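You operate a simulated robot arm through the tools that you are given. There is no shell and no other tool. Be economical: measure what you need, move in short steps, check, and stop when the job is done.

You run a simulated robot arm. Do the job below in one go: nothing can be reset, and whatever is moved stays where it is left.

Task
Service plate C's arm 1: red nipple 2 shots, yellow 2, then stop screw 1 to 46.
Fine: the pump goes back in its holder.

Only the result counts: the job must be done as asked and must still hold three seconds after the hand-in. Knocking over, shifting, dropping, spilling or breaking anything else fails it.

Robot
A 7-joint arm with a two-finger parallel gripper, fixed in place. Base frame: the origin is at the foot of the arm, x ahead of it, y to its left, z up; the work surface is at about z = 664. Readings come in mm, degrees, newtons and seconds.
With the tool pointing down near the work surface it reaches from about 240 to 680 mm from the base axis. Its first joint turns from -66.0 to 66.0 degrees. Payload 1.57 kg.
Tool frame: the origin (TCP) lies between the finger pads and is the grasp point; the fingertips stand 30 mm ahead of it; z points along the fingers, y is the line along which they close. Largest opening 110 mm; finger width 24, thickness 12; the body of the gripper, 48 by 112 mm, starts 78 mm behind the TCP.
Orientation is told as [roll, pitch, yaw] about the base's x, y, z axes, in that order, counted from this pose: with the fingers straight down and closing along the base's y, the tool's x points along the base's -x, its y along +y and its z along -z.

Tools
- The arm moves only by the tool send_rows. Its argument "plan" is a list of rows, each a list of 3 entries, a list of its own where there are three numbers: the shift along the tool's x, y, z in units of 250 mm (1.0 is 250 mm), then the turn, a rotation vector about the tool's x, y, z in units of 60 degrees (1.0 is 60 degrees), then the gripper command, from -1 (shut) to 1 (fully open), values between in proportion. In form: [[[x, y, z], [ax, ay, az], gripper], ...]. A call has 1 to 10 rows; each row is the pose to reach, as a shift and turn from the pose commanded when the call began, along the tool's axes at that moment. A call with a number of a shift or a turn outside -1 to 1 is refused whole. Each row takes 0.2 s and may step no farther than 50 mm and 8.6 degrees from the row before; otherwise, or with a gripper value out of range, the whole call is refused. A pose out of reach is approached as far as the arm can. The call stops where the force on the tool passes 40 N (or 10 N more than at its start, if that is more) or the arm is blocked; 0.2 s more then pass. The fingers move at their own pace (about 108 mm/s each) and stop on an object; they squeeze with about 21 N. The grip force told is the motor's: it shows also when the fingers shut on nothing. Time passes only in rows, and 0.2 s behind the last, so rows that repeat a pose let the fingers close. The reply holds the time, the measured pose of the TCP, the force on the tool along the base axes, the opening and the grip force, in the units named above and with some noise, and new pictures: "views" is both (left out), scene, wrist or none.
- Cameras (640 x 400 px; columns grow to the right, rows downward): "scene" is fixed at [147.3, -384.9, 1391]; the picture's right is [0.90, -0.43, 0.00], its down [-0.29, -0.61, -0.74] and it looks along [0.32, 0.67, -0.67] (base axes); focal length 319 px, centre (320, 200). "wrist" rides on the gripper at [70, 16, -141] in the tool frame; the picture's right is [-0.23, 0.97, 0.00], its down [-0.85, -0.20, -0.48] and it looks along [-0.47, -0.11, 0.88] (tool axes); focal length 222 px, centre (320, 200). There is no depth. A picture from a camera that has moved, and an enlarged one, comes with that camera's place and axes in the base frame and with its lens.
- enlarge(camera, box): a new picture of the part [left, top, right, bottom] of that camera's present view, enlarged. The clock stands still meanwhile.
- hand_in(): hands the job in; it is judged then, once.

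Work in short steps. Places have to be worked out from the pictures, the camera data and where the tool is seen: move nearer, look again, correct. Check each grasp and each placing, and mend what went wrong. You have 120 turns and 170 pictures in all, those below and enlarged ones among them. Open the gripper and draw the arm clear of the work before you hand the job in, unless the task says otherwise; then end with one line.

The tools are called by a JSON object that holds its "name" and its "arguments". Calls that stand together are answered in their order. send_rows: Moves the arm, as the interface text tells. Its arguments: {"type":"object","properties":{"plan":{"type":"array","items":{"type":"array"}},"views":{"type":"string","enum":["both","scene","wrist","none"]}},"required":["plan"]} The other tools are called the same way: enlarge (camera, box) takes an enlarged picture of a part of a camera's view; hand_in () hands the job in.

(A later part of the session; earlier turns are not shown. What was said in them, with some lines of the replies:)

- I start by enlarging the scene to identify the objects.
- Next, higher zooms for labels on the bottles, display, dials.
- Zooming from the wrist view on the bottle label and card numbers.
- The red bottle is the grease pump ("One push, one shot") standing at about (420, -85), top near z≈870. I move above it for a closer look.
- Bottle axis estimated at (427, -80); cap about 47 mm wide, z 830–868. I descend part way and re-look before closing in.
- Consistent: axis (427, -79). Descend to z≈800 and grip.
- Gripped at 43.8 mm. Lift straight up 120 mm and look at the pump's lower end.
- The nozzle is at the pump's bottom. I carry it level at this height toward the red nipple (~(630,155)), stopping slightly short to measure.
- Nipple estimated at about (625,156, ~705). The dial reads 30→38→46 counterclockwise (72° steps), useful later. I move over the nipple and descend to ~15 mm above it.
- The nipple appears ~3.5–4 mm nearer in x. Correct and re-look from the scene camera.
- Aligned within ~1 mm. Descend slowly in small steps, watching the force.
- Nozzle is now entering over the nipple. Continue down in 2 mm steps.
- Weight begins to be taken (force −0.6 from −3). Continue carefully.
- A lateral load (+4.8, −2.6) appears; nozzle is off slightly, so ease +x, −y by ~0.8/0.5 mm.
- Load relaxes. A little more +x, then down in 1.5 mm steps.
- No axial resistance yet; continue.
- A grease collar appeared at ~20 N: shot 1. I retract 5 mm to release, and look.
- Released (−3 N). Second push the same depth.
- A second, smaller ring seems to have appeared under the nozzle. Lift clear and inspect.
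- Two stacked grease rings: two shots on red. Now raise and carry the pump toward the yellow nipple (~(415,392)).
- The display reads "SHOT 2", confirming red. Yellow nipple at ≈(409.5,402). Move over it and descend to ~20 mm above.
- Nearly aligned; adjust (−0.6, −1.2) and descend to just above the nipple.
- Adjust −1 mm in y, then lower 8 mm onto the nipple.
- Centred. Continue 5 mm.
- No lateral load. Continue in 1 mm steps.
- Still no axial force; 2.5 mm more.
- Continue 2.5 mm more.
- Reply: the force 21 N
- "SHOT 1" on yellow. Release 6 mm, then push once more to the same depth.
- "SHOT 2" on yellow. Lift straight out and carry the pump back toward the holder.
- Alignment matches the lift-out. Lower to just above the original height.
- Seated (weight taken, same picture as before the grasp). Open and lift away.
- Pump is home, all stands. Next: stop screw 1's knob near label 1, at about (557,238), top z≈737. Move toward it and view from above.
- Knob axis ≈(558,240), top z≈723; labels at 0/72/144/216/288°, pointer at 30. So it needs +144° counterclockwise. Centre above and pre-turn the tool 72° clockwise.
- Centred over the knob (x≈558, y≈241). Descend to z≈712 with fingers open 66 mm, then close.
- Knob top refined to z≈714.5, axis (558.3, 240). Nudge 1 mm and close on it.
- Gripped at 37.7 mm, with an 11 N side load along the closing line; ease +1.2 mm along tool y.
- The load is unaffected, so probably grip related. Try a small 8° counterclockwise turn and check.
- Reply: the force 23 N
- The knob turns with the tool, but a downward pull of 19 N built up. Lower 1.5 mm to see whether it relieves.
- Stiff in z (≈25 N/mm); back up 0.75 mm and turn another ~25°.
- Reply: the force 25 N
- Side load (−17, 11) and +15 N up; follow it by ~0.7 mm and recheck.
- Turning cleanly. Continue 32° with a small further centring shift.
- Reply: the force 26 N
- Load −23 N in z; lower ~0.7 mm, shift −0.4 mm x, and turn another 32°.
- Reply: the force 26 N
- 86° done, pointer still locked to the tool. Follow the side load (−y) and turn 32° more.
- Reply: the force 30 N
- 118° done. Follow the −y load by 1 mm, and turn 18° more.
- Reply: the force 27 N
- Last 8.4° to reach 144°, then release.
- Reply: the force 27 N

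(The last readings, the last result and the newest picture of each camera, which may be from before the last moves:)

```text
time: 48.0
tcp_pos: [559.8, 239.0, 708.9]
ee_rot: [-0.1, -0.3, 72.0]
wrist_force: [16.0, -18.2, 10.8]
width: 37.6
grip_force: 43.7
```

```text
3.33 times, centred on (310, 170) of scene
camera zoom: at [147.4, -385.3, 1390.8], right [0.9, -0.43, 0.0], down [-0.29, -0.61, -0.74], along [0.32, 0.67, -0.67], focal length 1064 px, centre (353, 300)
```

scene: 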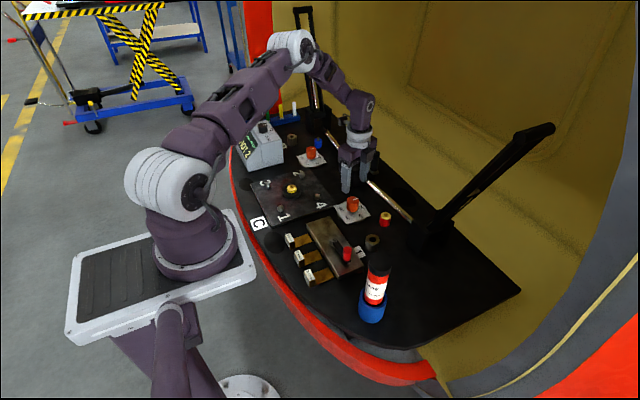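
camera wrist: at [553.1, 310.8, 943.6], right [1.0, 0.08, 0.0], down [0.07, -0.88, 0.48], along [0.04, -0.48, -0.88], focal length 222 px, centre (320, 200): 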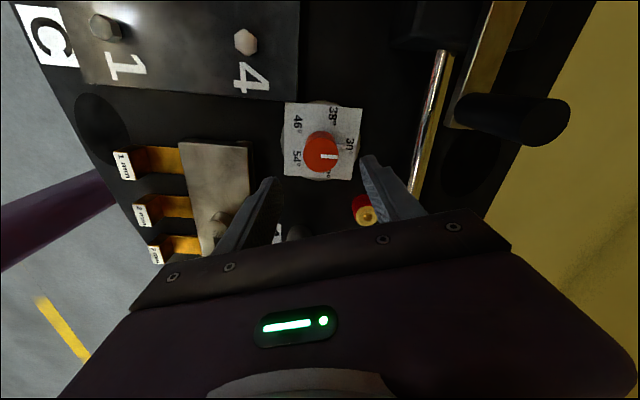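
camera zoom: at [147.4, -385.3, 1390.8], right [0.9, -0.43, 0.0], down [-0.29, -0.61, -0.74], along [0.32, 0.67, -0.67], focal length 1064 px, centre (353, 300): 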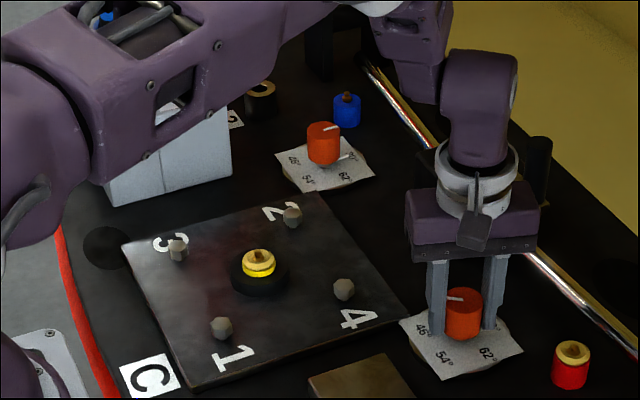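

Open the fingers and rise, then look at the pointer against the card.

{"name": "send_rows", "arguments": {"plan": [[[0, 0, 0], [0, 0, 0], -0.2], [[0, 0, 0], [0, 0, 0], 0.2], [[0, 0, 0], [0, 0, 0], 0.2], [[0, 0, -0.1], [0, 0, 0], 0.2], [[0, 0, -0.28], [0, 0, 0], 0.2], [[0, 0, -0.46], [0, 0, 0], 0.2], [[0, 0, -0.6], [0, 0, 0], 0.2]], "views": "none"}}

{"name": "enlarge", "arguments": {"camera": "wrist", "box": [260, 80, 380, 200]}}

{"name": "enlarge", "arguments": {"camera": "scene", "box": [330, 185, 380, 230]}}

```text
time: 49.6
tcp_pos: [558.9, 239.7, 859.6]
ee_rot: [-0.1, 0.1, 71.9]
wrist_force: [-0.1, -0.4, 0.1]
width: 66.0
grip_force: 0.2
```

```text
3.33 times, centred on (320, 140) of wrist
camera zoom: at [521.7, 177.5, 1000.8], right [-0.86, 0.52, 0.0], down [0.45, 0.75, 0.48], along [0.25, 0.41, -0.88], focal length 740 px, centre (320, 400)
```

zoom: 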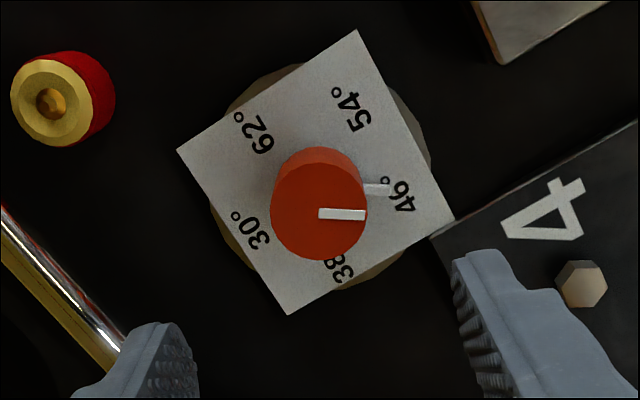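

```text
8.89 times, centred on (355, 208) of scene
camera zoom: at [147.3, -384.9, 1391.0], right [0.9, -0.43, 0.0], down [-0.29, -0.61, -0.74], along [0.32, 0.67, -0.67], focal length 2837 px, centre (9, 133)
```

zoom: 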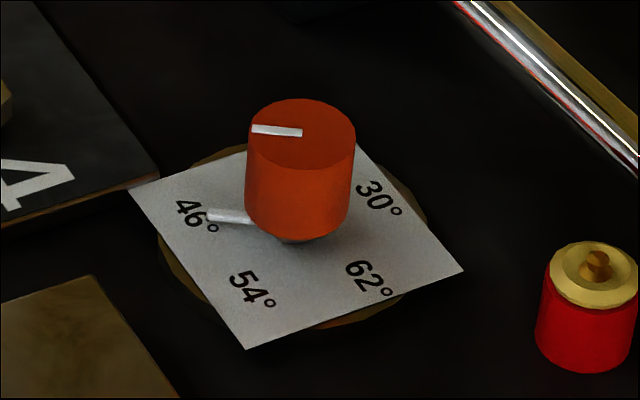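

Pointer reads 46. Rise, turn back the tool and withdraw, then check the display.

{"name": "send_rows", "arguments": {"plan": [[[0, 0, -0.15], [0, 0, 0.13], 0.2], [[0, 0, -0.3], [0, 0, 0.26], 0.2], [[0, 0, -0.45], [0, 0, 0.39], 0.2], [[0, 0, -0.6], [0, 0, 0.52], 0.2], [[0, 0, -0.7], [0, 0, 0.65], 0.2], [[0, 0, -0.8], [0, 0, 0.78], 0.2], [[0, 0, -0.8], [0, 0, 0.91], 0.2], [[0, 0, -0.8], [0, 0, 1.0], 0.2]], "views": "none"}}

{"name": "send_rows", "arguments": {"plan": [[[0.1, -0.15, 0], [0, 0, 0.1], 1], [[0.2, -0.3, 0], [0, 0, 0.2], 1], [[0.3, -0.45, 0], [0, 0, 0.2], 1], [[0.4, -0.6, 0], [0, 0, 0.2], 1], [[0.5, -0.75, 0], [0, 0, 0.2], 1]]}}

{"name": "enlarge", "arguments": {"camera": "scene", "box": [230, 105, 310, 170]}}

{"name": "enlarge", "arguments": {"camera": "scene", "box": [230, 130, 430, 330]}}

```text
time: 51.4
tcp_pos: [557.4, 237.8, 1059.7]
ee_rot: [0.0, 0.0, 12.0]
wrist_force: [0.4, -0.5, -0.1]
width: 66.1
grip_force: 0.1
```

```text
time: 52.6
tcp_pos: [475.6, 29.8, 1060.5]
ee_rot: [0.3, -0.1, 0.1]
wrist_force: [0.0, 0.0, 1.7]
width: 110.2
grip_force: 0.1
camera wrist: at [406.2, 46.8, 1200.9], right [0.23, 0.97, 0.0], down [0.85, -0.2, 0.48], along [0.47, -0.11, -0.88], focal length 222 px, centre (320, 200)
```

scene: 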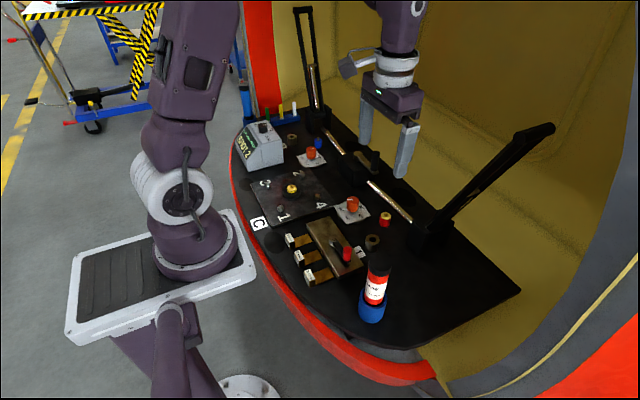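
wrist: 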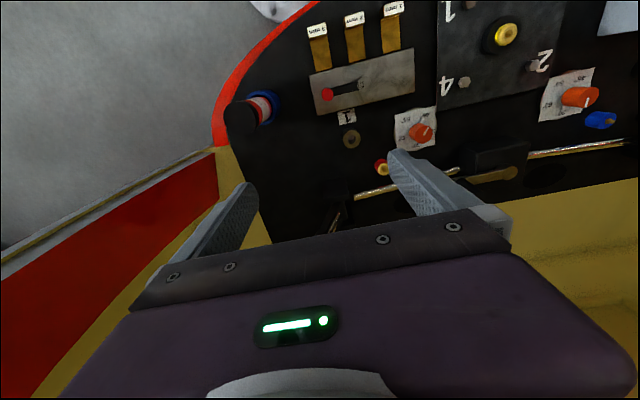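

```text
6.15 times, centred on (270, 138) of scene
camera zoom: at [147.3, -384.9, 1390.9], right [0.9, -0.43, 0.0], down [-0.29, -0.61, -0.74], along [0.32, 0.67, -0.67], focal length 1964 px, centre (628, 585)
```

zoom: 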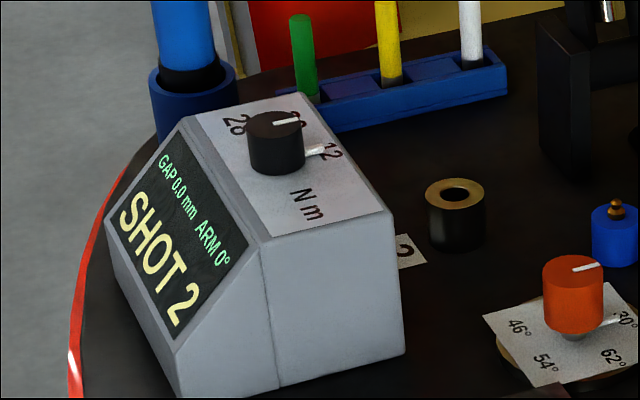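

```text
2.00 times, centred on (330, 230) of scene
camera zoom: at [147.3, -384.9, 1390.9], right [0.9, -0.43, 0.0], down [-0.29, -0.61, -0.74], along [0.32, 0.67, -0.67], focal length 638 px, centre (300, 140)
```

zoom: 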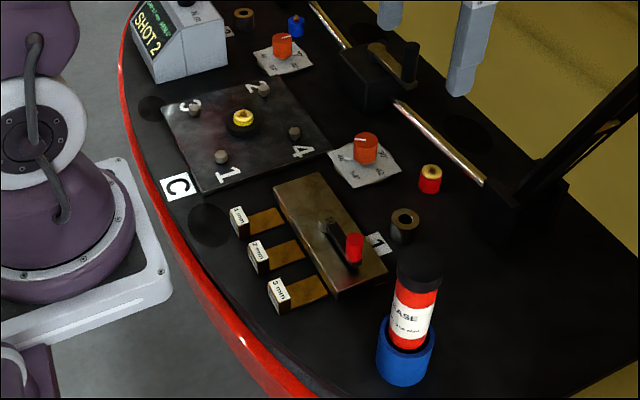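

Everything stands as wanted; one last check of the pointer angle from this different view.

{"name": "enlarge", "arguments": {"camera": "wrist", "box": [390, 100, 440, 160]}}

```text
6.67 times, centred on (415, 130) of wrist
camera zoom: at [406.2, 46.8, 1200.9], right [0.23, 0.97, 0.0], down [0.85, -0.2, 0.48], along [0.47, -0.11, -0.88], focal length 1481 px, centre (-313, 667)
```

zoom: 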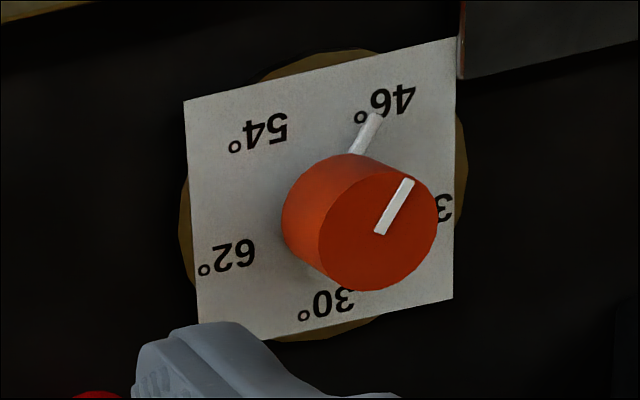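

The tick lies on 46 within about 1° of dial. The arm is clear and the gripper open, so I hand in.

{"name": "hand_in", "arguments": {}}

```text
The job is handed in.
```

I gave the red nipple 2 shots and the yellow nipple 2 (the display read SHOT 2 for each). Stop screw 1's pointer is on 46, the pump is back in its holder, and the arm is clear with the gripper open.
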